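You operate a simulated robot arm through the tools that you are given. There is no shell and no other tool. Be economical: measure what you need, move in short steps, check, and stop when the job is done.

The job below is to be done with a simulated robot arm. You get a single attempt, and the scene is never put back.

JOB
Spray polish on the cloudy patch and rub it clean.
Fine: use the green cloth and put it back; the cap waits on the trolley top and goes back on the can. What is to be rubbed or washed off counts as gone when no trace of it is left.

Only the result counts: the job must be done as asked and must still hold three seconds after the hand-in. Knocking over, shifting, dropping, spilling or breaking anything else fails it. Lids that push on must go on centred and level and be pressed home; caps that screw on are set level and turned clockwise until they are tight. Flat cloth is picked up by pressing the open fingertips on it (5 to 10 N) and closing them slowly along it; thin cloth reads only 2 to 8 mm in the jaws.

ROBOT AND FRAMES
A 6-joint arm with a two-finger parallel gripper, fixed in place. Base frame: the origin is at the foot of the arm, x ahead of it, y to its left, z up; the work surface is at about z = 830. Readings come in mm, rad, newtons and seconds.
With the tool pointing down near the work surface it reaches from about 260 to 680 mm from the base axis. Its first joint turns from -1.152 to 1.152 rad. Payload 2.9 kg.
Tool frame: the origin (TCP) lies between the finger pads and is the grasp point; the fingertips stand 30 mm ahead of it; z points along the fingers, y is the line along which they close. The gripper opens to 110 mm. The fingers are 20 mm wide and 10 mm thick; the gripper's body (48 by 112 mm) begins 55 mm behind the TCP.
Orientation is that of the tool frame in the base frame, as [roll, pitch, yaw] about the fixed x, y, z axes, in that order (R = Rz(yaw) Ry(pitch) Rx(roll)). With the fingers straight down and closing along the base's y, the tool's x points along the base's -x, its y along +y and its z along -z.

CONTROLS
- The arm moves only by the tool step_arm. Its argument "commands" is one flat list of numbers, 6 for each row, row after row: the shift along the base's x, y, z in units of 500 mm (1.0 is 500 mm), then the turn, a rotation vector about the base's x, y, z in units of 60 degrees (1.0 is 60 degrees). In form: [dx, dy, dz, ax, ay, az, dx, dy, dz, ax, ay, az, ...]. A call has 1 to 10 rows; each row is the pose to reach, as a shift and turn from the pose commanded when the call began. "fingers" is the closure, from 0 (fully open) to 1 (shut), set as the call begins (left out, the last holds). A call with a number of a shift or a turn outside -1 to 1 is refused whole. A row lasts 0.2 s, in which the tool goes at most 50 mm and 0.15 rad; a call with a longer step from one row to the next is refused whole, and so is a gripper value outside its range. Where a pose cannot be reached the arm comes as near as it can. A force on the tool above 40 N (or 10 N above the force at the start of the call, whichever is more), or a blocked arm, ends the call early, and 0.2 s more pass. Each finger travels about 108 mm/s and halts on what it meets, pressing with about 37 N; the grip force reading is that of the motor and also rises with nothing between the fingers. The clock runs only during rows and for 0.2 s after the last one: add rows that repeat a pose to give the fingers time. The reply holds the time, the measured pose of the TCP, the force on the tool along the base axes, the opening and the grip force, in the units named above and with some noise, with the torque about the TCP (base axes, N m) and any sound that the robot's microphone picked up.
- Cameras (640 x 400 px; columns grow to the right, rows downward): "scene" is fixed at [78.5, 432.2, 1406.5]; the picture's right is [-0.80, -0.60, 0.00], its down [-0.26, 0.34, -0.90] and it looks along [0.55, -0.72, -0.43] (base axes); focal length 276 px, centre (320, 200). "wrist" rides on the gripper at [72, 17, -103] in the tool frame; the picture's right is [-0.23, 0.97, 0.00], its down [-0.76, -0.18, -0.62] and it looks along [-0.61, -0.14, 0.78] (tool axes); focal length 222 px, centre (320, 200). There is no depth. A picture from a camera that has moved, and an enlarged one, comes with that camera's place and axes in the base frame and with its lens. The place of the scene camera against the robot may be out by one fixed shift of up to 12 mm in any direction.
- snapshot(camera): a new picture of that camera. No time passes.
- zoom(camera, box): a new picture of the part [left, top, right, bottom] of that camera's present view, enlarged. No time passes.
- job_done(): hands the job in; it is judged then, once.

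Work in short steps. Places have to be worked out from the pictures, the camera data and where the tool is seen: move nearer, look again, correct. Check each grasp and each placing, and mend what went wrong. You have 120 turns and 64 pictures in all, those below and enlarged ones among them. Open the gripper and draw the arm clear of the work before you hand the job in, unless the task says otherwise; then end with one line.

The tools are called after "Request:" as a command line: name --argument value ..., lists and objects as JSON in quotes. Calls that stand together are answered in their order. step_arm: Moves the arm, as the interface text tells. Its arguments: {"type":"object","properties":{"commands":{"type":"array"},"fingers":{"type":"number"}},"required":["commands"]} The other tools are called the same way: snapshot (camera) takes a picture; zoom (camera, box) takes an enlarged picture of a part of a camera's view; job_done () hands the job in.

At the start:

```text
time_s: 0.0
tcp_pos: [308.6, -72.6, 1332.2]
ee_rot: [-3.141, 0.001, 3.141]
contact_force: [-0.2, -0.1, 0.0]
ft_torque: [0.01, -0.01, -0.01]
grip_width: 110.0
gripper_force: 0.0
```

scene: 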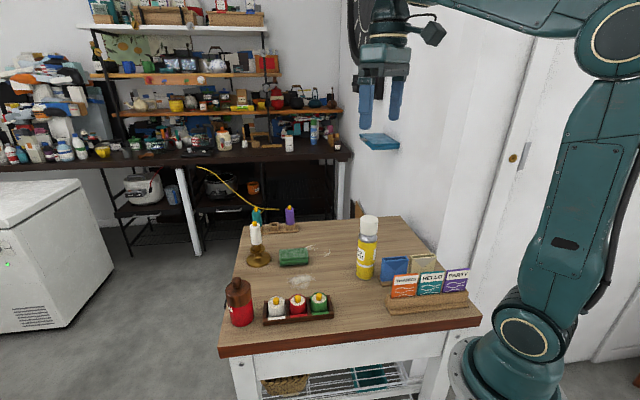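
wrist: 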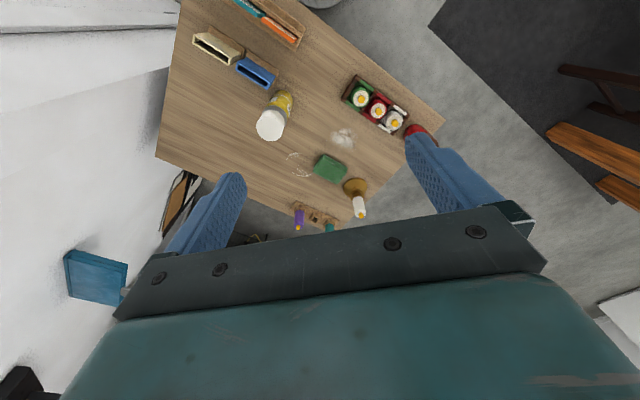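

I start with enlarged views of the table to identify the items.

Request:
zoom --camera "scene" --box '[220, 190, 380, 290]'

Request:
zoom --camera "scene" --box '[330, 200, 490, 300]'

Request:
zoom --camera "wrist" --box '[230, 60, 450, 240]'

```text
4.00 times, centred on (300, 240) of scene
camera zoom: at [78.5, 432.2, 1406.5], right [-0.8, -0.6, 0.0], down [-0.26, 0.34, -0.9], along [0.55, -0.72, -0.43], focal length 1102 px, centre (400, 40)
```

zoom: 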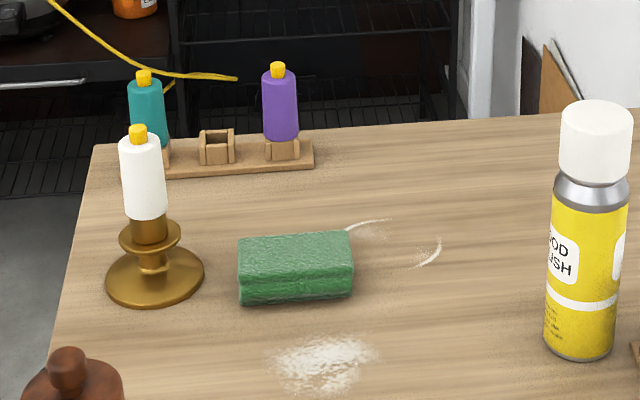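

```text
4.00 times, centred on (410, 250) of scene
camera zoom: at [78.5, 432.2, 1406.5], right [-0.8, -0.6, 0.0], down [-0.26, 0.34, -0.9], along [0.55, -0.72, -0.43], focal length 1102 px, centre (-40, 0)
```

zoom: 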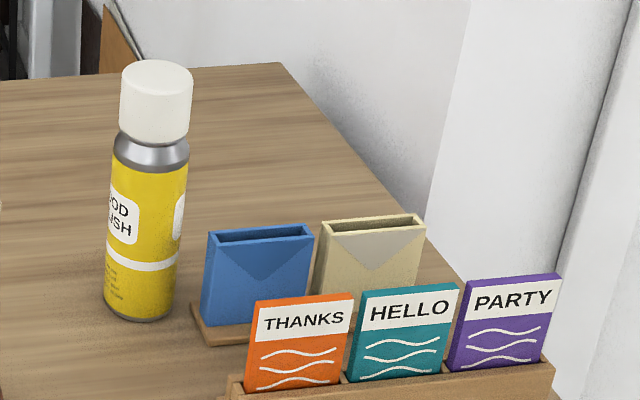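

```text
2.22 times, centred on (340, 150) of wrist
camera zoom: at [237.3, -55.0, 1434.9], right [0.23, 0.97, 0.0], down [0.76, -0.18, 0.62], along [0.61, -0.14, -0.78], focal length 494 px, centre (276, 311)
```

zoom: 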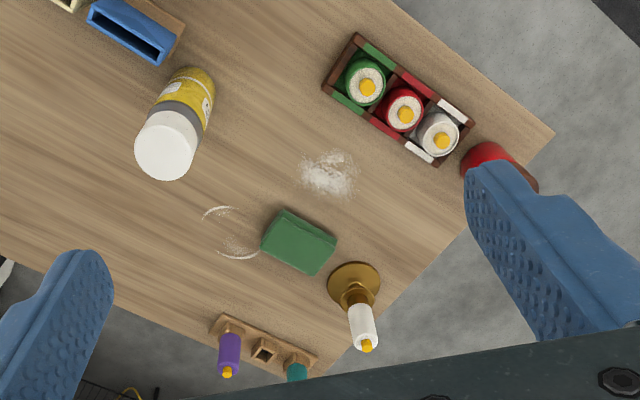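

The can stands near (362,-174) with its cap top near z 1038. The cloudy patch is near (508,-45) and the green cloth near (581,-103). I move above the can to measure it better.

Request:
step_arm --commands '[0.02, -0.05, -0.065, 0, 0, 0, 0.05, -0.1, -0.13, 0, 0, 0, 0.08, -0.15, -0.2, 0, 0, 0, 0.106, -0.2, -0.26, 0, 0, 0, 0.106, -0.2, -0.26, 0, 0, 0]' --fingers 0

Request:
snapshot --camera "wrist"

Request:
snapshot --camera "scene"

```text
time_s: 1.2
tcp_pos: [361.7, -175.2, 1203.3]
ee_rot: [-3.141, 0.001, 3.141]
contact_force: [-0.7, -0.5, 0.5]
ft_torque: [-0.01, -0.05, 0.0]
grip_width: 110.0
gripper_force: 0.1
```

```text
58 pictures are left
camera wrist: at [290.4, -157.6, 1306.1], right [0.23, 0.97, 0.0], down [0.76, -0.18, 0.62], along [0.61, -0.14, -0.78], focal length 222 px, centre (320, 200)
```

wrist: 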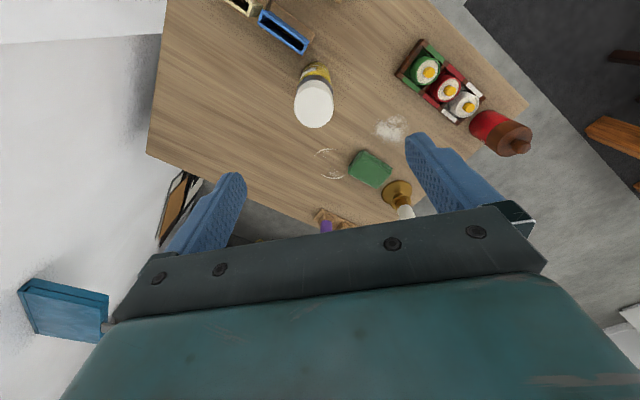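

```text
57 pictures are left
```

scene: 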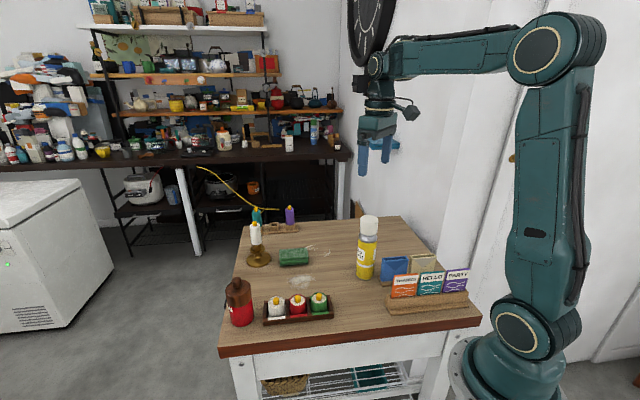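

The cap centre comes out at about (362,-178), top z ≈1038 and about 45 mm wide. I lower the open fingers around it to TCP z ≈1022.

Request:
step_arm --commands '[0, -0.006, -0.09, 0, 0, 0, 0, -0.006, -0.18, 0, 0, 0, 0, -0.006, -0.26, 0, 0, 0, 0, -0.006, -0.32, 0, 0, 0, 0, -0.006, -0.35, 0, 0, 0, 0, -0.006, -0.362, 0, 0, 0]'

Request:
zoom --camera "scene" --box '[310, 170, 430, 290]'

Request:
snapshot --camera "wrist"

```text
time_s: 2.6
tcp_pos: [363.7, -175.1, 1020.0]
ee_rot: [-3.14, 0.002, 3.141]
contact_force: [0.6, 0.3, -0.4]
ft_torque: [-0.01, -0.02, -0.01]
grip_width: 110.1
gripper_force: 0.1
```

```text
3.33 times, centred on (370, 230) of scene
camera zoom: at [78.5, 432.2, 1406.5], right [-0.8, -0.6, 0.0], down [-0.26, 0.34, -0.9], along [0.55, -0.72, -0.43], focal length 918 px, centre (153, 100)
```

zoom: 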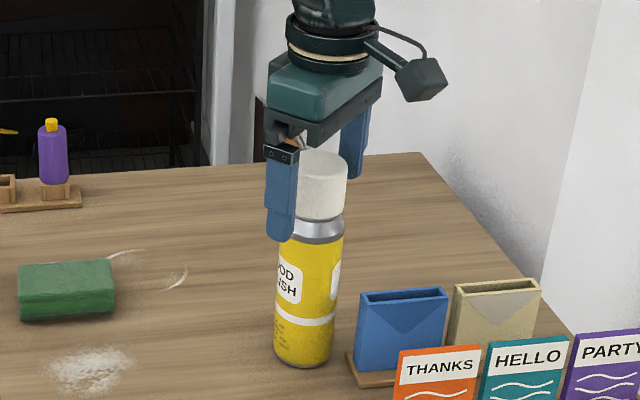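

```text
55 pictures are left
camera wrist: at [290.1, -157.5, 1123.8], right [0.23, 0.97, 0.0], down [0.76, -0.18, 0.62], along [0.61, -0.14, -0.78], focal length 222 px, centre (320, 200)
```

wrist: 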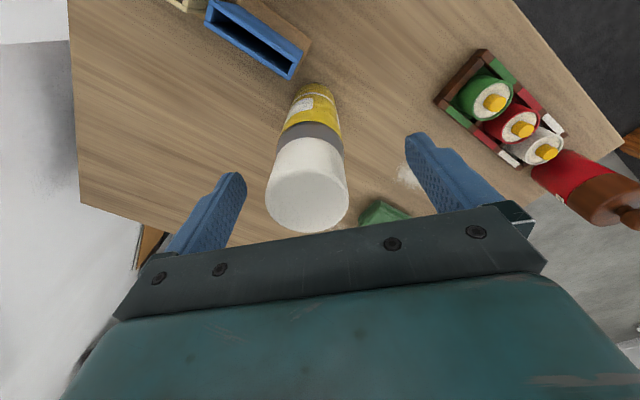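

The cap centre reads about (360,-180). I correct sideways, raise slightly so only the cap is held, and close.

Request:
step_arm --commands '[-0.004, -0.01, 0.018, 0, 0, 0, -0.004, -0.01, 0.018, 0, 0, 0]'

Request:
step_arm --commands '[0, 0, 0, 0, 0, 0, 0, 0, 0, 0, 0, 0, 0, 0, 0, 0, 0, 0]' --fingers 0.5

Request:
snapshot --camera "wrist"

```text
time_s: 3.2
tcp_pos: [360.4, -179.7, 1030.2]
ee_rot: [3.141, 0.0, 3.141]
contact_force: [0.1, 0.6, -0.6]
ft_torque: [0.0, -0.01, 0.01]
grip_width: 110.2
gripper_force: 0.0
```

```text
time_s: 4.0
tcp_pos: [360.4, -179.5, 1031.4]
ee_rot: [-3.141, 0.002, -3.141]
contact_force: [0.0, 0.4, 0.4]
ft_torque: [0.01, -0.02, 0.01]
grip_width: 55.1
gripper_force: 0.1
```

```text
54 pictures are left
camera wrist: at [288.2, -162.3, 1132.9], right [0.23, 0.97, 0.0], down [0.76, -0.18, 0.62], along [0.61, -0.14, -0.78], focal length 222 px, centre (320, 200)
```

wrist: 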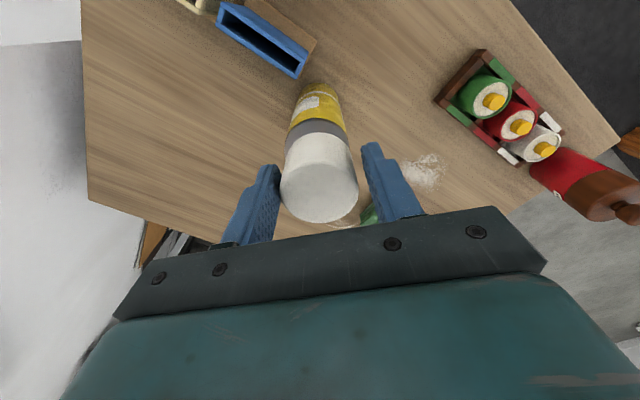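

The cap is centred between the pads, so I close on it.

Request:
step_arm --commands '[0, 0, 0, 0, 0, 0, 0, 0, 0, 0, 0, 0, 0, 0, 0, 0, 0, 0]' --fingers 0.7

```text
time_s: 4.8
tcp_pos: [359.6, -179.5, 1031.1]
ee_rot: [3.14, 0.003, -3.141]
contact_force: [0.1, -1.2, 4.2]
ft_torque: [-0.18, -0.07, 0.0]
grip_width: 47.7
gripper_force: 37.0
```

The cap is held at 47.7 mm. I pull up a few millimetres and watch the force.

Request:
step_arm --commands '[0, 0, 0.004, 0, 0, 0, 0, 0, 0.008, 0, 0, 0, 0, 0, 0.012, 0, 0, 0]'

Request:
zoom --camera "scene" --box '[310, 170, 430, 290]'

```text
time_s: 5.6
tcp_pos: [360.7, -179.5, 1036.6]
ee_rot: [3.141, 0.001, 3.141]
contact_force: [-0.9, 0.5, -0.8]
ft_torque: [0.02, 0.01, 0.03]
grip_width: 47.8
gripper_force: 37.1
```

```text
3.33 times, centred on (370, 230) of scene
camera zoom: at [78.5, 432.2, 1406.5], right [-0.8, -0.6, 0.0], down [-0.26, 0.34, -0.9], along [0.55, -0.72, -0.43], focal length 918 px, centre (153, 100)
```

zoom: 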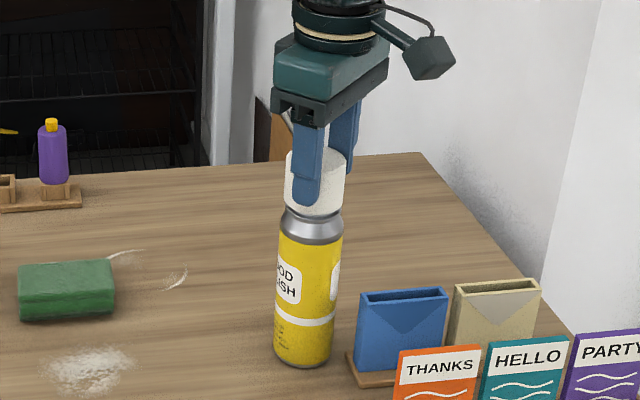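

The force is near zero and the can stayed put, so the cap came off as a push-on. I lift on to clear it and look at the nozzle.

Request:
step_arm --commands '[0, 0, 0.04, 0, 0, 0, 0, 0, 0.1, 0, 0, 0, 0, 0, 0.18, 0, 0, 0, 0, 0, 0.2, 0, 0, 0]'

Request:
zoom --camera "scene" --box '[310, 150, 430, 290]'

Request:
zoom --camera "wrist" --box '[240, 40, 440, 240]'

```text
time_s: 6.6
tcp_pos: [360.4, -180.9, 1136.5]
ee_rot: [3.141, 0.0, 3.141]
contact_force: [0.3, 0.1, -0.2]
ft_torque: [0.02, -0.02, -0.01]
grip_width: 47.9
gripper_force: 37.4
```

```text
2.86 times, centred on (370, 220) of scene
camera zoom: at [78.5, 432.2, 1406.5], right [-0.8, -0.6, 0.0], down [-0.26, 0.34, -0.9], along [0.55, -0.72, -0.43], focal length 787 px, centre (177, 143)
```

zoom: 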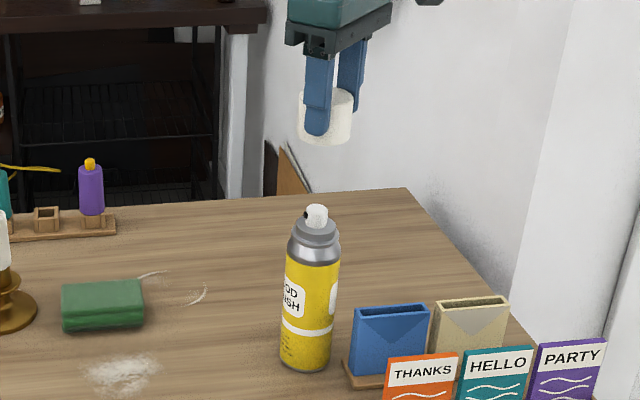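

```text
2.00 times, centred on (340, 140) of wrist
camera zoom: at [288.0, -163.2, 1239.5], right [0.23, 0.97, 0.0], down [0.76, -0.18, 0.62], along [0.61, -0.14, -0.78], focal length 444 px, centre (280, 320)
```

zoom: 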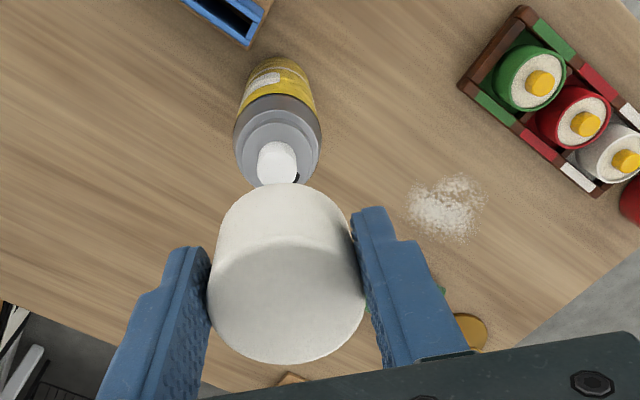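

Underneath is a nozzle whose hole faces roughly +x+y, towards the patch. I park the cap on the free table area near (440,-280), lowering most of the way first.

Request:
step_arm --commands '[0.05, -0.07, 0, 0, 0, 0, 0.1, -0.13, 0, 0, 0, 0, 0.16, -0.2, 0, 0, 0, 0, 0.16, -0.2, -0.1, 0, 0, 0, 0.16, -0.2, -0.2, 0, 0, 0, 0.16, -0.2, -0.3, 0, 0, 0, 0.16, -0.2, -0.4, 0, 0, 0, 0.16, -0.2, -0.48, 0, 0, 0, 0.16, -0.2, -0.5, 0, 0, 0]'

Request:
snapshot --camera "wrist"

Request:
zoom --camera "scene" --box '[310, 170, 430, 290]'

```text
time_s: 8.6
tcp_pos: [441.2, -281.4, 887.4]
ee_rot: [3.141, 0.001, -3.141]
contact_force: [0.2, 0.3, -0.1]
ft_torque: [-0.03, 0.01, -0.01]
grip_width: 48.0
gripper_force: 36.8
```

```text
50 pictures are left
camera wrist: at [368.7, -263.7, 989.2], right [0.23, 0.97, 0.0], down [0.76, -0.18, 0.62], along [0.61, -0.14, -0.78], focal length 222 px, centre (320, 200)
```

wrist: 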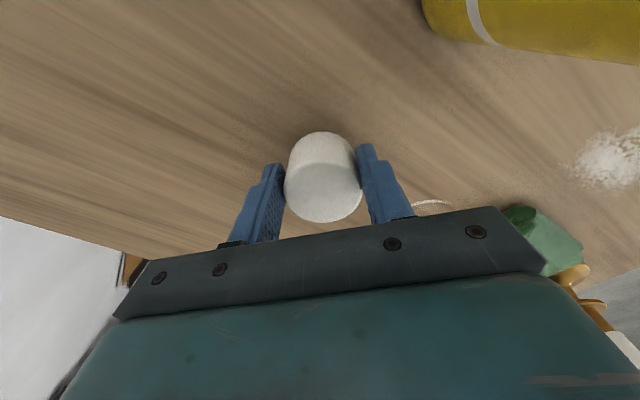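

```text
3.33 times, centred on (370, 230) of scene
camera zoom: at [78.5, 432.2, 1406.5], right [-0.8, -0.6, 0.0], down [-0.26, 0.34, -0.9], along [0.55, -0.72, -0.43], focal length 918 px, centre (153, 100)
```

zoom: 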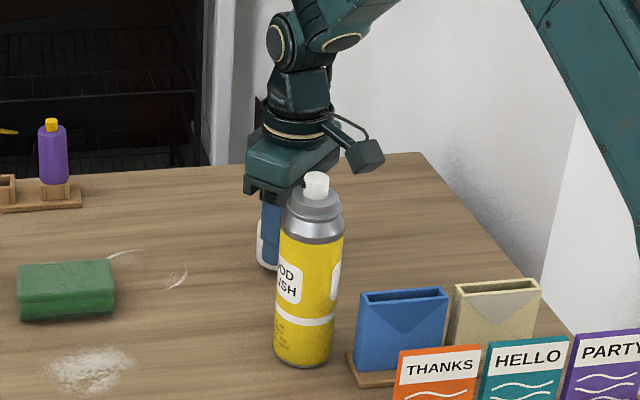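

Now I lower the cap in 3 mm steps until it touches the table.

Request:
step_arm --commands '[0, 0, -0.006, 0, 0, 0, 0, 0, -0.012, 0, 0, 0, 0, 0, -0.018, 0, 0, 0, 0, 0, -0.024, 0, 0, 0]'

Request:
step_arm --commands '[0, 0, -0.004, 0, 0, 0, 0, 0, -0.008, 0, 0, 0]'

```text
time_s: 9.6
tcp_pos: [438.8, -280.7, 874.2]
ee_rot: [-3.14, 0.001, 3.141]
contact_force: [0.2, -0.1, 0.2]
ft_torque: [-0.02, 0.01, 0.02]
grip_width: 48.1
gripper_force: 36.8
```

```text
time_s: 10.2
tcp_pos: [440.2, -281.1, 873.4]
ee_rot: [-3.14, 0.002, 3.141]
contact_force: [-6.0, 2.7, 21.5]
ft_torque: [0.21, 0.3, 0.04]
grip_width: 47.8
gripper_force: 37.1
```

The cap touched the table at TCP z ≈874. I relieve the pressure, release and rise.

Request:
step_arm --commands '[0, 0, 0.004, 0, 0, 0, 0, 0, 0.006, 0, 0, 0]'

Request:
step_arm --commands '[0, 0, 0, 0, 0, 0, 0, 0, 0, 0, 0, 0, 0, 0, 0.04, 0, 0, 0, 0, 0, 0.14, 0, 0, 0, 0, 0, 0.24, 0, 0, 0, 0, 0, 0.34, 0, 0, 0, 0, 0, 0.44, 0, 0, 0]' --fingers 0.3

Request:
snapshot --camera "wrist"

Request:
zoom --camera "scene" --box '[340, 205, 400, 245]'

```text
time_s: 10.8
tcp_pos: [441.2, -281.5, 874.2]
ee_rot: [3.14, 0.0, -3.141]
contact_force: [0.3, -3.9, 5.9]
ft_torque: [-0.12, -0.05, -0.03]
grip_width: 47.9
gripper_force: 37.0
```

```text
time_s: 12.4
tcp_pos: [439.7, -283.0, 1095.5]
ee_rot: [-3.141, 0.001, 3.14]
contact_force: [1.1, -0.4, 0.5]
ft_torque: [0.02, -0.04, 0.03]
grip_width: 77.1
gripper_force: 0.0
```

```text
48 pictures are left
camera wrist: at [368.1, -265.2, 1198.5], right [0.23, 0.97, 0.0], down [0.76, -0.18, 0.62], along [0.61, -0.14, -0.78], focal length 222 px, centre (320, 200)
```

wrist: 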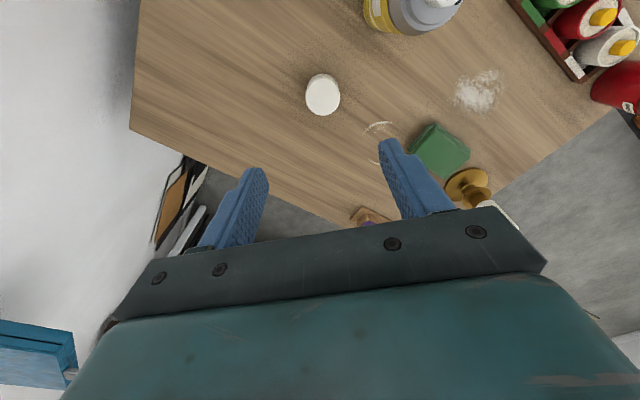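

```text
10.00 times, centred on (370, 225) of scene
camera zoom: at [78.5, 432.2, 1406.5], right [-0.8, -0.6, 0.0], down [-0.26, 0.34, -0.9], along [0.55, -0.72, -0.43], focal length 2756 px, centre (-180, -50)
```

zoom: 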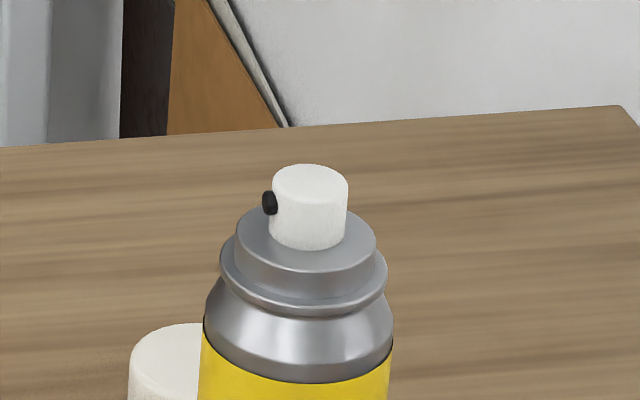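

The cap stands safely at about (441,-281) and the nozzle hole points at roughly 37–42°, towards the patch. I close the fingers and move over the nozzle to try pressing it.

Request:
step_arm --commands '[0, 0, 0.05, 0, 0, 0, -0.05, 0.07, 0.05, 0, 0, 0, -0.1, 0.14, 0.05, 0, 0, 0, -0.158, 0.204, 0.05, 0, 0, 0, -0.158, 0.204, 0.03, 0, 0, 0]' --fingers 1

Request:
snapshot --camera "wrist"

```text
time_s: 13.6
tcp_pos: [360.1, -178.6, 1110.0]
ee_rot: [3.14, 0.001, -3.141]
contact_force: [0.1, 0.2, -1.0]
ft_torque: [-0.05, 0.0, 0.01]
grip_width: 0.0
gripper_force: 37.1
```

```text
46 pictures are left
camera wrist: at [288.7, -161.4, 1212.0], right [0.23, 0.97, 0.0], down [0.76, -0.18, 0.62], along [0.61, -0.14, -0.78], focal length 222 px, centre (320, 200)
```

wrist: 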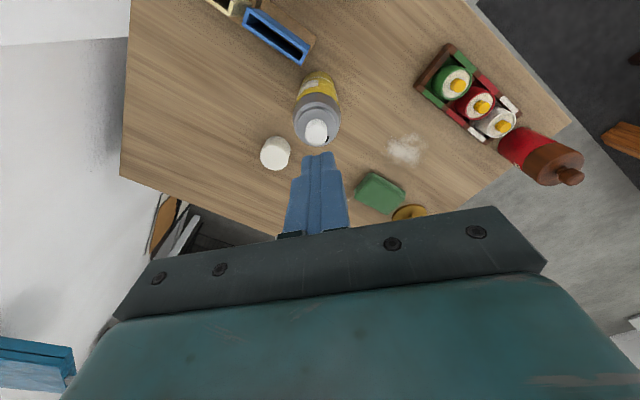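

The nozzle top is at about (361,-181). I centre on it, come down and creep to contact.

Request:
step_arm --commands '[0.002, -0.004, -0.05, 0, 0, 0, 0.002, -0.004, -0.09, 0, 0, 0, 0.002, -0.004, -0.1, 0, 0, 0, 0.002, -0.004, -0.106, 0, 0, 0, 0.002, -0.004, -0.112, 0, 0, 0]'

Request:
zoom --camera "scene" --box '[340, 195, 400, 235]'

```text
time_s: 14.8
tcp_pos: [362.4, -181.2, 1053.1]
ee_rot: [-3.141, 0.0, -3.141]
contact_force: [-0.7, -0.9, -0.7]
ft_torque: [0.0, -0.02, -0.03]
grip_width: 0.1
gripper_force: 37.0
```

```text
10.00 times, centred on (370, 215) of scene
camera zoom: at [78.5, 432.2, 1406.5], right [-0.8, -0.6, 0.0], down [-0.26, 0.34, -0.9], along [0.55, -0.72, -0.43], focal length 2756 px, centre (-180, 50)
```

zoom: 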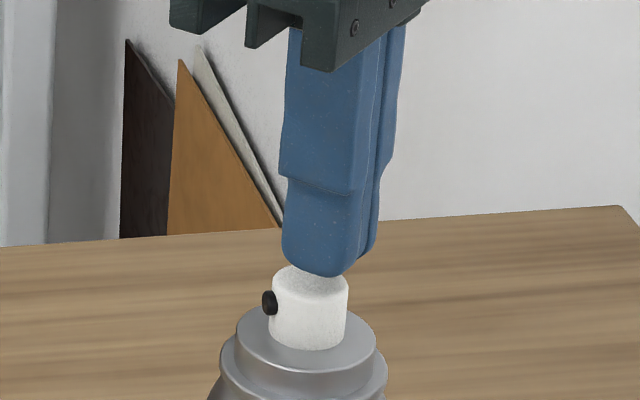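

The tips hover just above the nozzle and are centred. I press down in 1.5 mm steps.

Request:
step_arm --commands '[0, 0, -0.004, 0, 0, 0, 0, 0, -0.007, 0, 0, 0, 0, 0, -0.01, 0, 0, 0, 0, 0, -0.013, 0, 0, 0]'

```text
time_s: 15.8
tcp_pos: [360.9, -180.8, 1046.2]
ee_rot: [-3.141, -0.001, -3.141]
contact_force: [-0.3, -0.4, 0.5]
ft_torque: [-0.01, 0.0, -0.01]
grip_width: 0.1
gripper_force: 36.8
```

Request:
step_arm --commands '[0, 0, -0.003, 0, 0, 0, 0, 0, -0.006, 0, 0, 0, 0, 0, -0.008, 0, 0, 0]'

Request:
snapshot --camera "scene"

```text
time_s: 16.6
tcp_pos: [362.1, -180.2, 1041.5]
ee_rot: [-3.141, 0.003, -3.139]
contact_force: [-1.3, 0.7, 2.3]
ft_torque: [0.02, 0.01, -0.01]
grip_width: 0.0
gripper_force: 37.2
heard: click
```

```text
44 pictures are left
```

scene: 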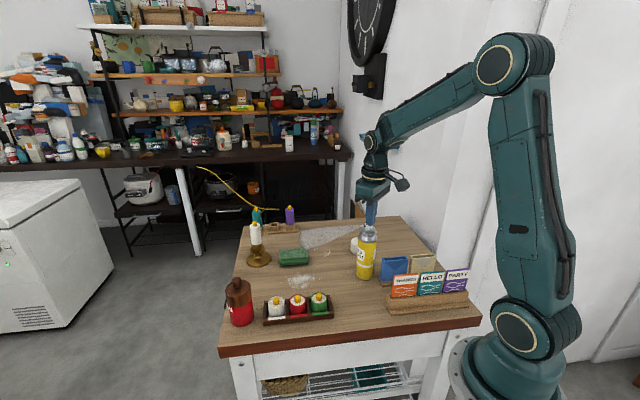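

There was a click and a pale cone has appeared; I zoom to see where the spray goes.

Request:
zoom --camera "scene" --box '[260, 200, 400, 300]'

```text
4.00 times, centred on (330, 250) of scene
camera zoom: at [78.4, 432.2, 1406.5], right [-0.8, -0.6, 0.0], down [-0.26, 0.34, -0.9], along [0.55, -0.72, -0.43], focal length 1102 px, centre (280, 0)
```

zoom: 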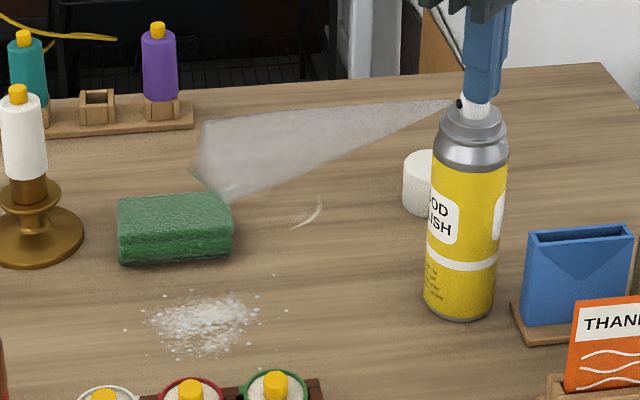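

The spray lands as fine specks over the patch. I release the nozzle and inspect closely.

Request:
step_arm --commands '[0, 0, 0.02, 0, 0, 0, 0, 0, 0.06, 0, 0, 0, 0, 0, 0.1, 0, 0, 0]'

Request:
zoom --camera "scene" --box '[270, 240, 360, 300]'

Request:
zoom --camera "wrist" --box '[280, 80, 480, 220]'

```text
time_s: 17.4
tcp_pos: [362.0, -181.1, 1092.3]
ee_rot: [3.14, -0.001, -3.141]
contact_force: [-0.7, 0.0, 1.3]
ft_torque: [0.05, 0.03, -0.03]
grip_width: 0.0
gripper_force: 37.2
```

```text
6.67 times, centred on (315, 270) of scene
camera zoom: at [78.5, 432.2, 1406.5], right [-0.8, -0.6, 0.0], down [-0.26, 0.34, -0.9], along [0.55, -0.72, -0.43], focal length 1837 px, centre (353, -267)
```

zoom: 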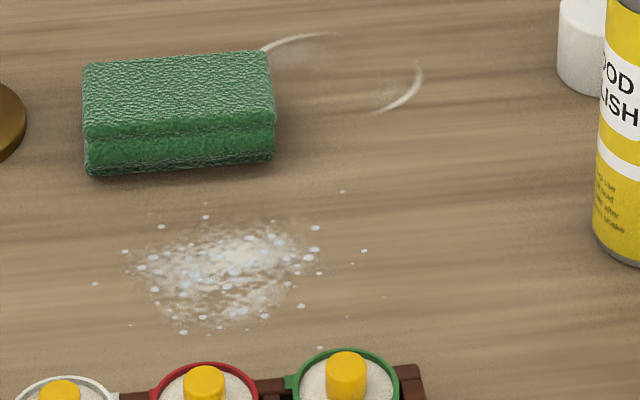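

```text
2.86 times, centred on (380, 150) of wrist
camera zoom: at [290.7, -163.1, 1194.6], right [0.23, 0.97, 0.0], down [0.76, -0.18, 0.62], along [0.61, -0.14, -0.78], focal length 635 px, centre (149, 343)
```

zoom: 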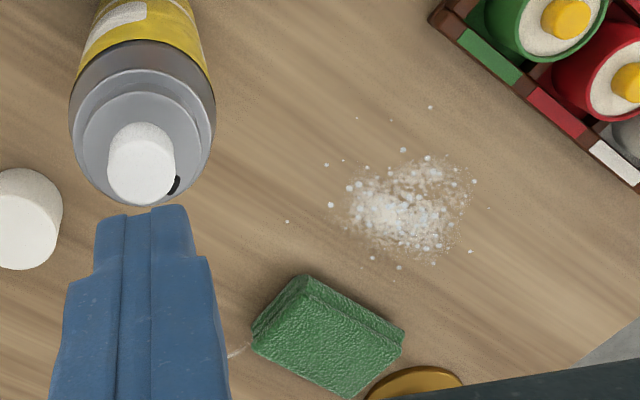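

Droplets cover the patch. Next the green cloth, a folded pad of about 85x62 mm near (582,-105) with its long side at about 45°. I move above it, turning the tool so the fingers close across the short side.

Request:
step_arm --commands '[0.062, 0.022, 0, 0, 0, 0.115, 0.124, 0.044, 0, 0, 0, 0.23, 0.186, 0.066, 0, 0, 0, 0.345, 0.248, 0.088, 0, 0, 0, 0.46, 0.31, 0.11, 0, 0, 0, 0.575, 0.372, 0.13, -0.04, 0, 0, 0.69, 0.432, 0.152, -0.1, 0, 0, 0.81, 0.432, 0.152, -0.16, 0, 0, 0.81, 0.432, 0.152, -0.16, 0, 0, 0.81]' --fingers 0.1

Request:
snapshot --camera "wrist"

Request:
snapshot --camera "scene"

```text
time_s: 19.4
tcp_pos: [581.3, -104.8, 1011.9]
ee_rot: [-3.141, -0.001, -2.292]
contact_force: [0.2, 0.6, 0.4]
ft_torque: [0.0, 0.0, 0.03]
grip_width: 99.2
gripper_force: 0.0
```

```text
40 pictures are left
camera wrist: at [520.8, -148.8, 1114.8], right [-0.58, 0.81, 0.0], down [0.64, 0.45, 0.62], along [0.51, 0.36, -0.78], focal length 222 px, centre (320, 200)
```

wrist: 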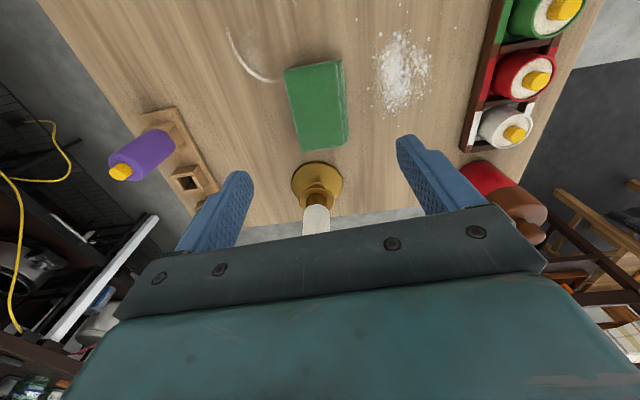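

```text
39 pictures are left
```

scene: 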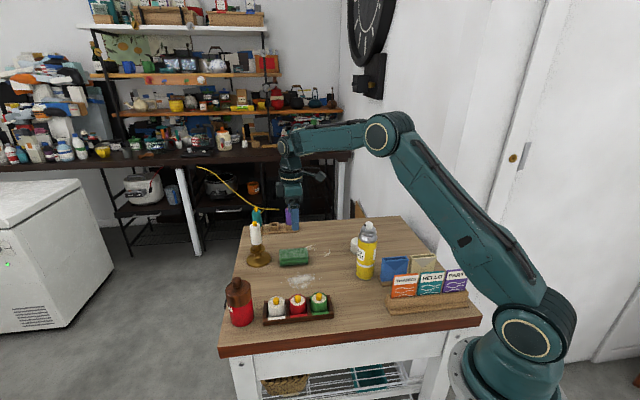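

I zoom to fix the pad's pose.

Request:
zoom --camera "wrist" --box '[220, 20, 460, 180]'

```text
2.50 times, centred on (340, 100) of wrist
camera zoom: at [520.8, -148.8, 1114.8], right [-0.58, 0.81, 0.0], down [0.64, 0.45, 0.62], along [0.51, 0.36, -0.78], focal length 555 px, centre (270, 450)
```

zoom: 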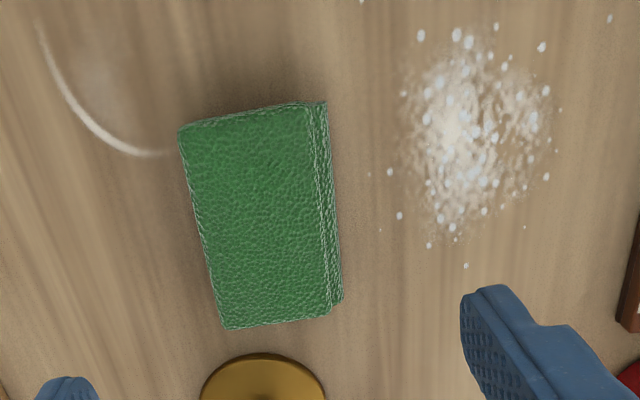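

The pad's centre is about (590,-105), 92x53 mm, long axis at 43°, about 20 mm thick. I correct yaw and x and descend most of the way.

Request:
step_arm --commands '[0.008, 0, -0.06, 0, 0, -0.05, 0.017, 0, -0.14, 0, 0, -0.095, 0.017, 0, -0.22, 0, 0, -0.095, 0.017, 0, -0.26, 0, 0, -0.095, 0.017, 0, -0.26, 0, 0, -0.095]'

Request:
snapshot --camera "wrist"

```text
time_s: 20.6
tcp_pos: [588.3, -103.7, 882.3]
ee_rot: [3.141, 0.001, -2.392]
contact_force: [-0.5, -0.2, -0.7]
ft_torque: [0.0, -0.02, 0.03]
grip_width: 99.1
gripper_force: 0.0
```

```text
37 pictures are left
camera wrist: at [524.6, -141.0, 984.5], right [-0.5, 0.87, 0.0], down [0.68, 0.39, 0.62], along [0.54, 0.31, -0.78], focal length 222 px, centre (320, 200)
```

wrist: 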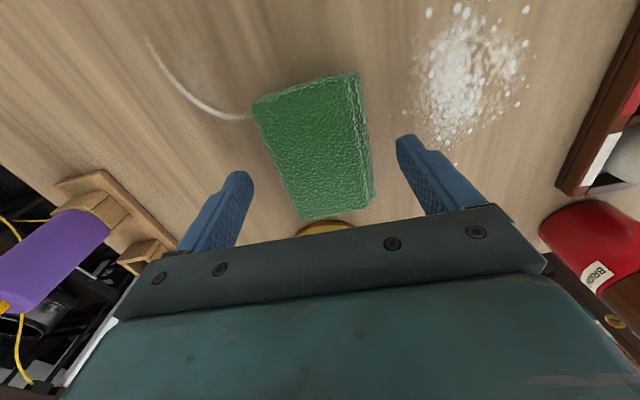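

The pad is centred within 1–2 mm and aligned. I lower to fingertip height about 835 and close.

Request:
step_arm --commands '[0, 0, -0.02, 0, 0, 0, 0, 0, -0.036, 0, 0, 0, 0, 0, -0.036, 0, 0, 0]'

Request:
step_arm --commands '[0, 0, 0, 0, 0, 0, 0, 0, 0, 0, 0, 0, 0, 0, 0, 0, 0, 0, 0, 0, 0, 0, 0, 0]' --fingers 0.75

Request:
snapshot --camera "wrist"

```text
time_s: 21.4
tcp_pos: [587.6, -104.4, 863.9]
ee_rot: [-3.141, 0.0, -2.392]
contact_force: [-0.2, -1.4, -0.2]
ft_torque: [0.01, 0.02, 0.0]
grip_width: 99.3
gripper_force: 0.1
```

```text
time_s: 22.4
tcp_pos: [587.5, -103.3, 864.4]
ee_rot: [3.141, 0.0, -2.393]
contact_force: [-0.4, 0.4, 1.1]
ft_torque: [0.01, -0.01, 0.01]
grip_width: 57.4
gripper_force: 36.7
```

```text
36 pictures are left
camera wrist: at [523.6, -141.3, 966.5], right [-0.5, 0.87, 0.0], down [0.68, 0.39, 0.62], along [0.54, 0.31, -0.78], focal length 222 px, centre (320, 200)
```

wrist: 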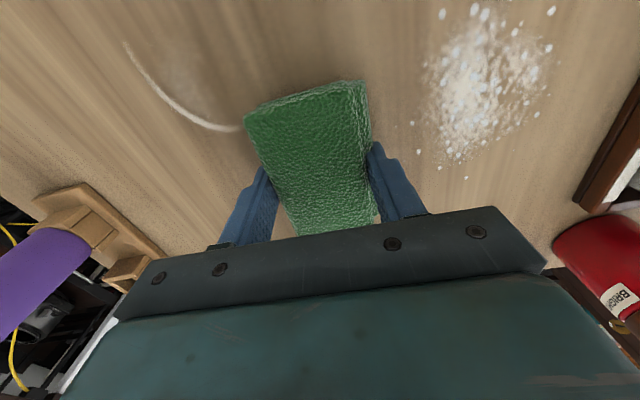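

The cloth is gripped (57.4 mm). I lift it and carry it above the patch centre, at about (502,-50).

Request:
step_arm --commands '[0, 0, 0.03, 0, 0, 0, 0, 0, 0.06, 0, 0, 0, -0.06, 0.036, 0.06, 0, 0, 0, -0.12, 0.072, 0.06, 0, 0, 0, -0.172, 0.108, 0.06, 0, 0, 0, -0.172, 0.108, 0.03, 0, 0, 0, -0.172, 0.108, 0.014, 0, 0, 0]'

Request:
snapshot --camera "wrist"

Request:
zoom --camera "scene" --box '[240, 200, 380, 310]'

```text
time_s: 24.0
tcp_pos: [499.4, -48.8, 870.3]
ee_rot: [-3.14, 0.003, -2.393]
contact_force: [0.3, 0.2, -0.6]
ft_torque: [0.02, 0.0, 0.0]
grip_width: 57.4
gripper_force: 37.2
```

```text
35 pictures are left
camera wrist: at [436.7, -86.5, 972.6], right [-0.5, 0.87, 0.0], down [0.68, 0.39, 0.62], along [0.54, 0.31, -0.78], focal length 222 px, centre (320, 200)
```

wrist: 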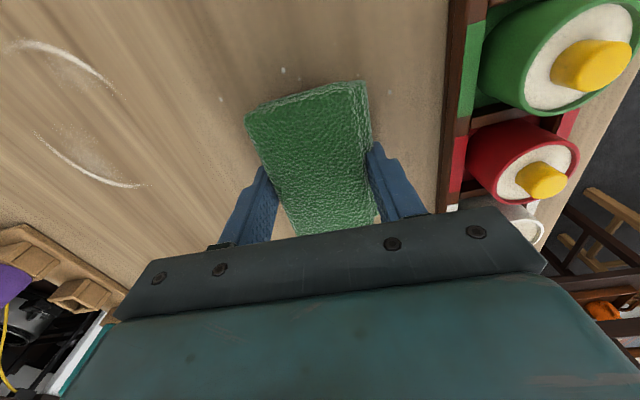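

```text
3.64 times, centred on (310, 255) of scene
camera zoom: at [78.5, 432.2, 1406.5], right [-0.8, -0.6, 0.0], down [-0.26, 0.34, -0.9], along [0.55, -0.72, -0.43], focal length 1002 px, centre (356, 0)
```

zoom: 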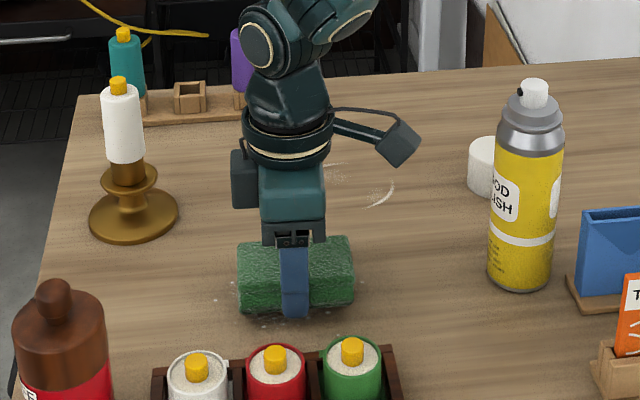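

The pad hovers over the patch, with 40 mm clearance to the crate. I lower to a light contact.

Request:
step_arm --commands '[0, 0, -0.006, 0, 0, 0, 0, 0, -0.012, 0, 0, 0, 0, 0, -0.014, 0, 0, 0]'

```text
time_s: 24.8
tcp_pos: [501.6, -50.8, 864.0]
ee_rot: [3.141, 0.001, -2.393]
contact_force: [-2.7, 2.2, 4.7]
ft_torque: [0.03, 0.03, 0.02]
grip_width: 57.5
gripper_force: 36.9
```

Contact is at about 5 N. I press about 1 mm more and rub back and forth over the patch.

Request:
step_arm --commands '[0.0283, 0.0283, -0.002, 0, 0, 0, -0.0283, -0.0283, -0.002, 0, 0, 0, 0.0184, 0.0523, -0.002, 0, 0, 0, -0.0452, -0.0113, -0.002, 0, 0, 0, 0.0014, 0.0693, -0.002, 0, 0, 0, -0.0622, 0.0057, -0.002, 0, 0, 0, 0, 0, -0.002, 0, 0, 0, 0.0566, 0.0141, -0.002, 0, 0, 0, -0.0071, -0.0495, -0.002, 0, 0, 0, 0, 0, -0.002, 0, 0, 0]'

```text
time_s: 27.0
tcp_pos: [500.8, -51.8, 862.2]
ee_rot: [-3.138, -0.001, -2.397]
contact_force: [-0.3, -12.5, 24.9]
ft_torque: [-0.06, 0.45, 0.39]
grip_width: 57.0
gripper_force: 36.8
```

The stroke completed with about 25 N down. I lift and shift aside to inspect.

Request:
step_arm --commands '[0, 0, 0.02, 0, 0, 0, 0.03, -0.03, 0.08, 0, 0, 0, 0.08, -0.08, 0.12, 0, 0, 0, 0.13, -0.13, 0.12, 0, 0, 0]'

Request:
zoom --camera "scene" --box '[260, 240, 350, 310]'

Request:
snapshot --camera "wrist"

```text
time_s: 28.0
tcp_pos: [563.7, -114.8, 921.3]
ee_rot: [3.141, 0.0, -2.392]
contact_force: [-0.9, 0.1, 0.0]
ft_torque: [-0.01, -0.03, -0.03]
grip_width: 57.0
gripper_force: 36.7
```

```text
5.71 times, centred on (305, 275) of scene
camera zoom: at [78.5, 432.2, 1406.5], right [-0.8, -0.6, 0.0], down [-0.26, 0.34, -0.9], along [0.55, -0.72, -0.43], focal length 1575 px, centre (406, -229)
```

zoom: 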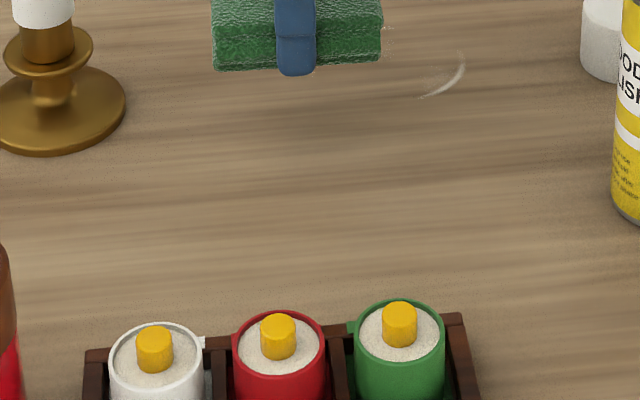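

```text
32 pictures are left
camera wrist: at [500.0, -151.9, 1023.8], right [-0.5, 0.87, 0.0], down [0.68, 0.39, 0.62], along [0.54, 0.31, -0.78], focal length 222 px, centre (320, 200)
```

wrist: 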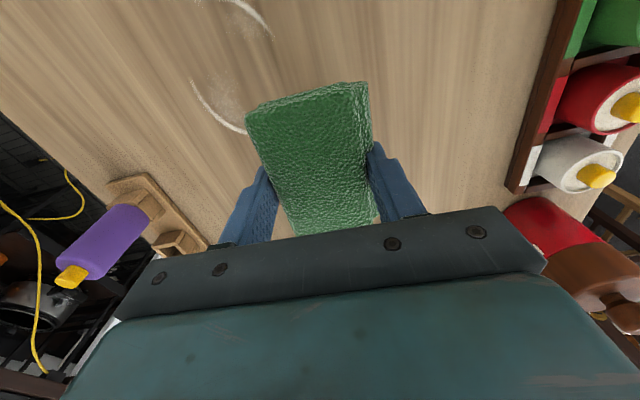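

The patch looks clean; I check closely for faint traces.

Request:
zoom --camera "wrist" --box '[350, 0, 560, 210]'

Request:
zoom --camera "scene" --box '[275, 260, 335, 300]'

```text
1.90 times, centred on (455, 105) of wrist
camera zoom: at [500.0, -151.9, 1023.8], right [-0.5, 0.87, 0.0], down [0.68, 0.39, 0.62], along [0.54, 0.31, -0.78], focal length 423 px, centre (63, 381)
```

zoom: 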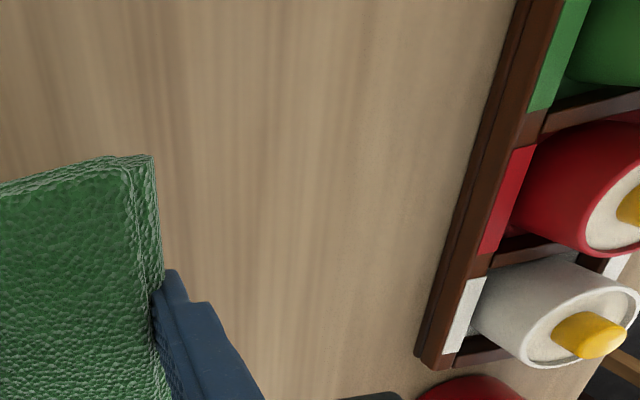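

```text
10.00 times, centred on (305, 280) of scene
camera zoom: at [78.5, 432.2, 1406.5], right [-0.8, -0.6, 0.0], down [-0.26, 0.34, -0.9], along [0.55, -0.72, -0.43], focal length 2756 px, centre (470, -600)
```

zoom: 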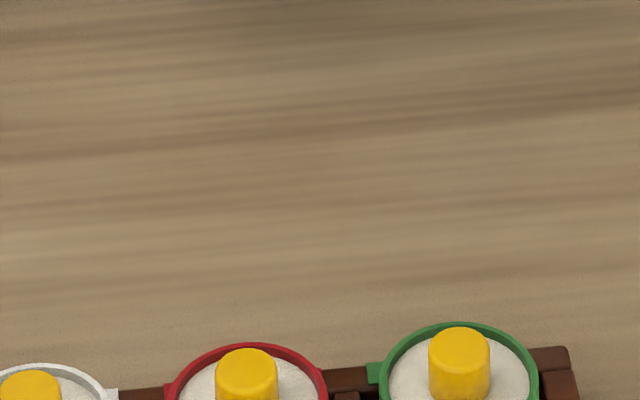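

No trace is left. I return the cloth to exactly where it was gripped.

Request:
step_arm --commands '[0.042, 0.022, 0, 0, 0, 0, 0.042, 0.022, -0.05, 0, 0, 0, 0.042, 0.022, -0.09, 0, 0, 0, 0.042, 0.022, -0.11, 0, 0, 0, 0.042, 0.022, -0.118, 0, 0, 0]'

Request:
snapshot --camera "wrist"

```text
time_s: 29.2
tcp_pos: [586.6, -104.1, 864.9]
ee_rot: [3.142, 0.003, -2.392]
contact_force: [-0.9, 1.4, 3.3]
ft_torque: [0.04, 0.15, 0.01]
grip_width: 57.1
gripper_force: 37.2
```

```text
29 pictures are left
camera wrist: at [522.4, -140.8, 965.8], right [-0.5, 0.87, 0.0], down [0.68, 0.39, 0.62], along [0.54, 0.31, -0.78], focal length 222 px, centre (320, 200)
```

wrist: 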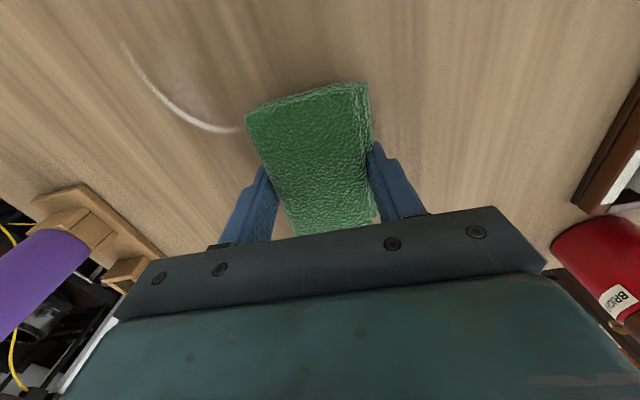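

The view matches the one at pick-up. I open the fingers and then rise.

Request:
step_arm --commands '[0, 0, 0, 0, 0, 0, 0, 0, 0, 0, 0, 0, 0, 0, 0, 0, 0, 0, 0, 0, 0.08, 0, 0, 0, 0, 0, 0.16, 0, 0, 0, 0, 0, 0.26, 0, 0, 0, 0, 0, 0.36, 0, 0, 0, 0, 0, 0.46, 0, 0, 0]' --fingers 0.1

Request:
snapshot --camera "scene"

```text
time_s: 31.0
tcp_pos: [585.6, -103.8, 1094.0]
ee_rot: [3.139, 0.001, -2.393]
contact_force: [-0.4, -0.4, -0.3]
ft_torque: [0.01, 0.03, 0.0]
grip_width: 98.9
gripper_force: 0.1
```

```text
28 pictures are left
```

scene: 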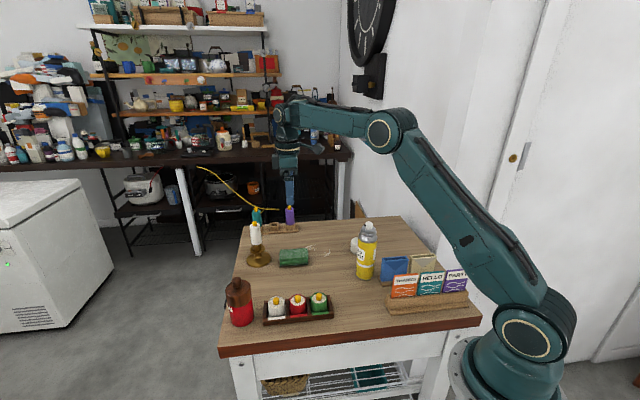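

The cloth sits in its original place. Now back to the cap: I undo the yaw and return above it.

Request:
step_arm --commands '[-0.042, -0.05, 0, 0, 0, -0.102, -0.084, -0.1, 0, 0, 0, -0.204, -0.126, -0.15, 0, 0, 0, -0.306, -0.168, -0.2, 0, 0, 0, -0.408, -0.21, -0.25, 0, 0, 0, -0.51, -0.252, -0.302, 0, 0, 0, -0.612, -0.293, -0.352, 0, 0, 0, -0.715, -0.293, -0.352, -0.1, 0, 0, -0.715, -0.293, -0.352, -0.2, 0, 0, -0.715, -0.293, -0.352, -0.25, 0, 0, -0.715]' --fingers 0.25

Request:
snapshot --camera "wrist"

```text
time_s: 33.2
tcp_pos: [440.6, -279.6, 968.9]
ee_rot: [3.141, -0.001, -3.14]
contact_force: [-0.2, 0.2, 0.3]
ft_torque: [0.0, -0.01, 0.01]
grip_width: 82.4
gripper_force: 0.0
```

```text
27 pictures are left
camera wrist: at [368.3, -262.0, 1071.8], right [0.23, 0.97, 0.0], down [0.76, -0.18, 0.62], along [0.61, -0.14, -0.78], focal length 222 px, centre (320, 200)
```

wrist: 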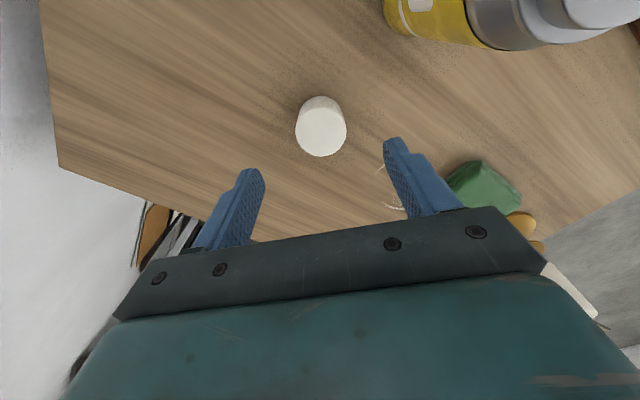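

The cap is centred below the fingers. I descend to the earlier height, about 1 mm higher, and close.

Request:
step_arm --commands '[0.002, 0, -0.08, 0, 0, 0, 0.002, 0, -0.15, 0, 0, 0, 0.002, 0, -0.18, 0, 0, 0, 0.002, 0, -0.189, 0, 0, 0, 0.002, 0, -0.189, 0, 0, 0]'

Request:
step_arm --commands '[0, 0, 0, 0, 0, 0, 0, 0, 0, 0, 0, 0, 0, 0, 0, 0, 0, 0]' --fingers 0.7

Request:
snapshot --camera "wrist"

```text
time_s: 34.4
tcp_pos: [439.5, -280.1, 875.2]
ee_rot: [3.14, 0.0, 3.141]
contact_force: [-0.1, 1.3, -0.5]
ft_torque: [0.01, 0.04, 0.01]
grip_width: 82.3
gripper_force: 0.0
```

```text
time_s: 35.2
tcp_pos: [439.5, -280.3, 874.9]
ee_rot: [-3.141, -0.001, 3.142]
contact_force: [0.3, 0.3, -0.1]
ft_torque: [0.02, 0.01, 0.03]
grip_width: 48.0
gripper_force: 36.7
```

```text
26 pictures are left
camera wrist: at [368.1, -263.1, 978.4], right [0.23, 0.97, 0.0], down [0.76, -0.18, 0.62], along [0.61, -0.14, -0.78], focal length 222 px, centre (320, 200)
```

wrist: 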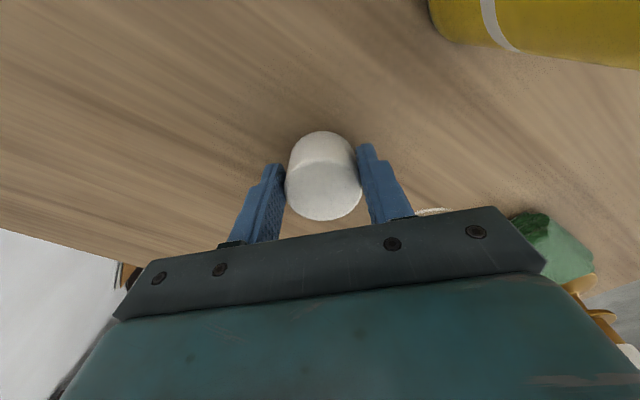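

The cap is held the same way as before. I lift it, carry it above the can and come down to about 25 mm above its seat.

Request:
step_arm --commands '[0, 0, 0.1, 0, 0, 0, 0, 0, 0.2, 0, 0, 0, 0, 0, 0.3, 0, 0, 0, 0, 0, 0.4, 0, 0, 0, 0, 0, 0.48, 0, 0, 0, -0.05, 0.06, 0.48, 0, 0, 0, -0.1, 0.12, 0.48, 0, 0, 0, -0.16, 0.2, 0.48, 0, 0, 0, -0.16, 0.2, 0.42, 0, 0, 0, -0.16, 0.2, 0.4, 0, 0, 0]'

Request:
zoom --camera "scene" --box '[335, 185, 405, 235]'

Request:
zoom --camera "wrist" --box '[220, 60, 420, 260]'

```text
time_s: 37.4
tcp_pos: [361.7, -178.5, 1074.3]
ee_rot: [3.141, 0.0, 3.141]
contact_force: [-0.4, -0.3, -0.3]
ft_torque: [-0.02, 0.03, 0.03]
grip_width: 48.0
gripper_force: 37.2
```

```text
8.00 times, centred on (370, 210) of scene
camera zoom: at [78.5, 432.2, 1406.5], right [-0.8, -0.6, 0.0], down [-0.26, 0.34, -0.9], along [0.55, -0.72, -0.43], focal length 2204 px, centre (-80, 120)
```

zoom: 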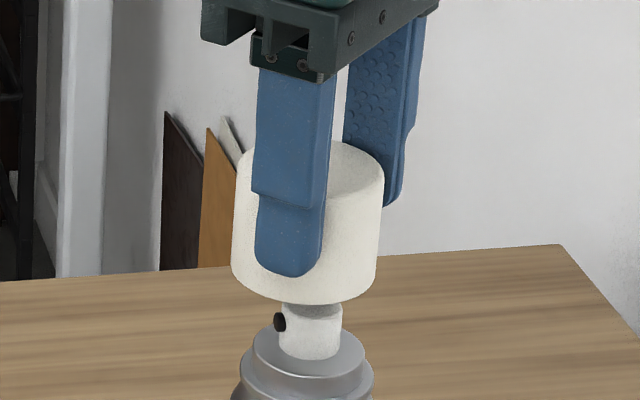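

```text
2.00 times, centred on (320, 160) of wrist
camera zoom: at [289.7, -161.2, 1176.7], right [0.23, 0.97, 0.0], down [0.76, -0.18, 0.62], along [0.61, -0.14, -0.78], focal length 444 px, centre (320, 280)
```

zoom: 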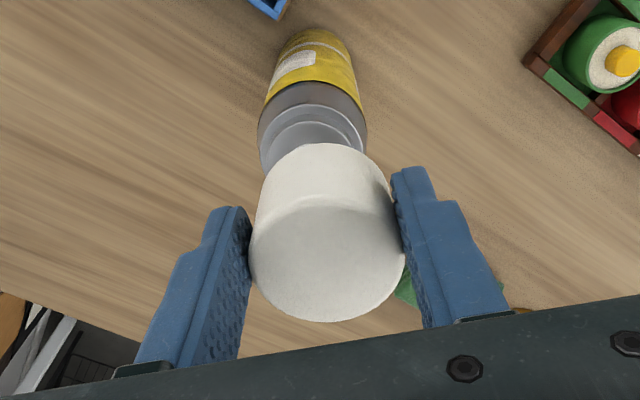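

The cap, nozzle and collar line up. I lower to near the seat while monitoring force.

Request:
step_arm --commands '[0, 0, -0.03, 0, 0, 0, 0, 0, -0.05, 0, 0, 0, 0, 0, -0.06, 0, 0, 0, 0, 0, -0.066, 0, 0, 0, 0, 0, -0.072, 0, 0, 0, 0, 0, -0.078, 0, 0, 0]'

Request:
zoom --camera "scene" --box '[335, 195, 405, 245]'

```text
time_s: 38.8
tcp_pos: [362.2, -181.5, 1037.4]
ee_rot: [-3.14, 0.007, 3.14]
contact_force: [0.4, 1.9, 30.1]
ft_torque: [-0.51, -0.02, 0.05]
grip_width: 48.7
gripper_force: 37.0
```

```text
8.00 times, centred on (370, 220) of scene
camera zoom: at [78.2, 432.4, 1406.4], right [-0.8, -0.6, 0.0], down [-0.26, 0.34, -0.9], along [0.55, -0.72, -0.43], focal length 2204 px, centre (-80, 40)
```

zoom: 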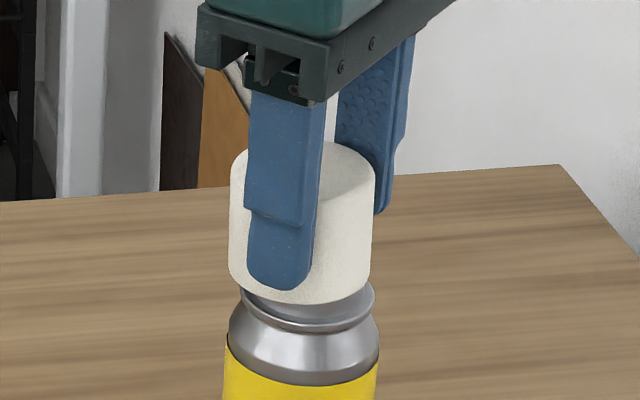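

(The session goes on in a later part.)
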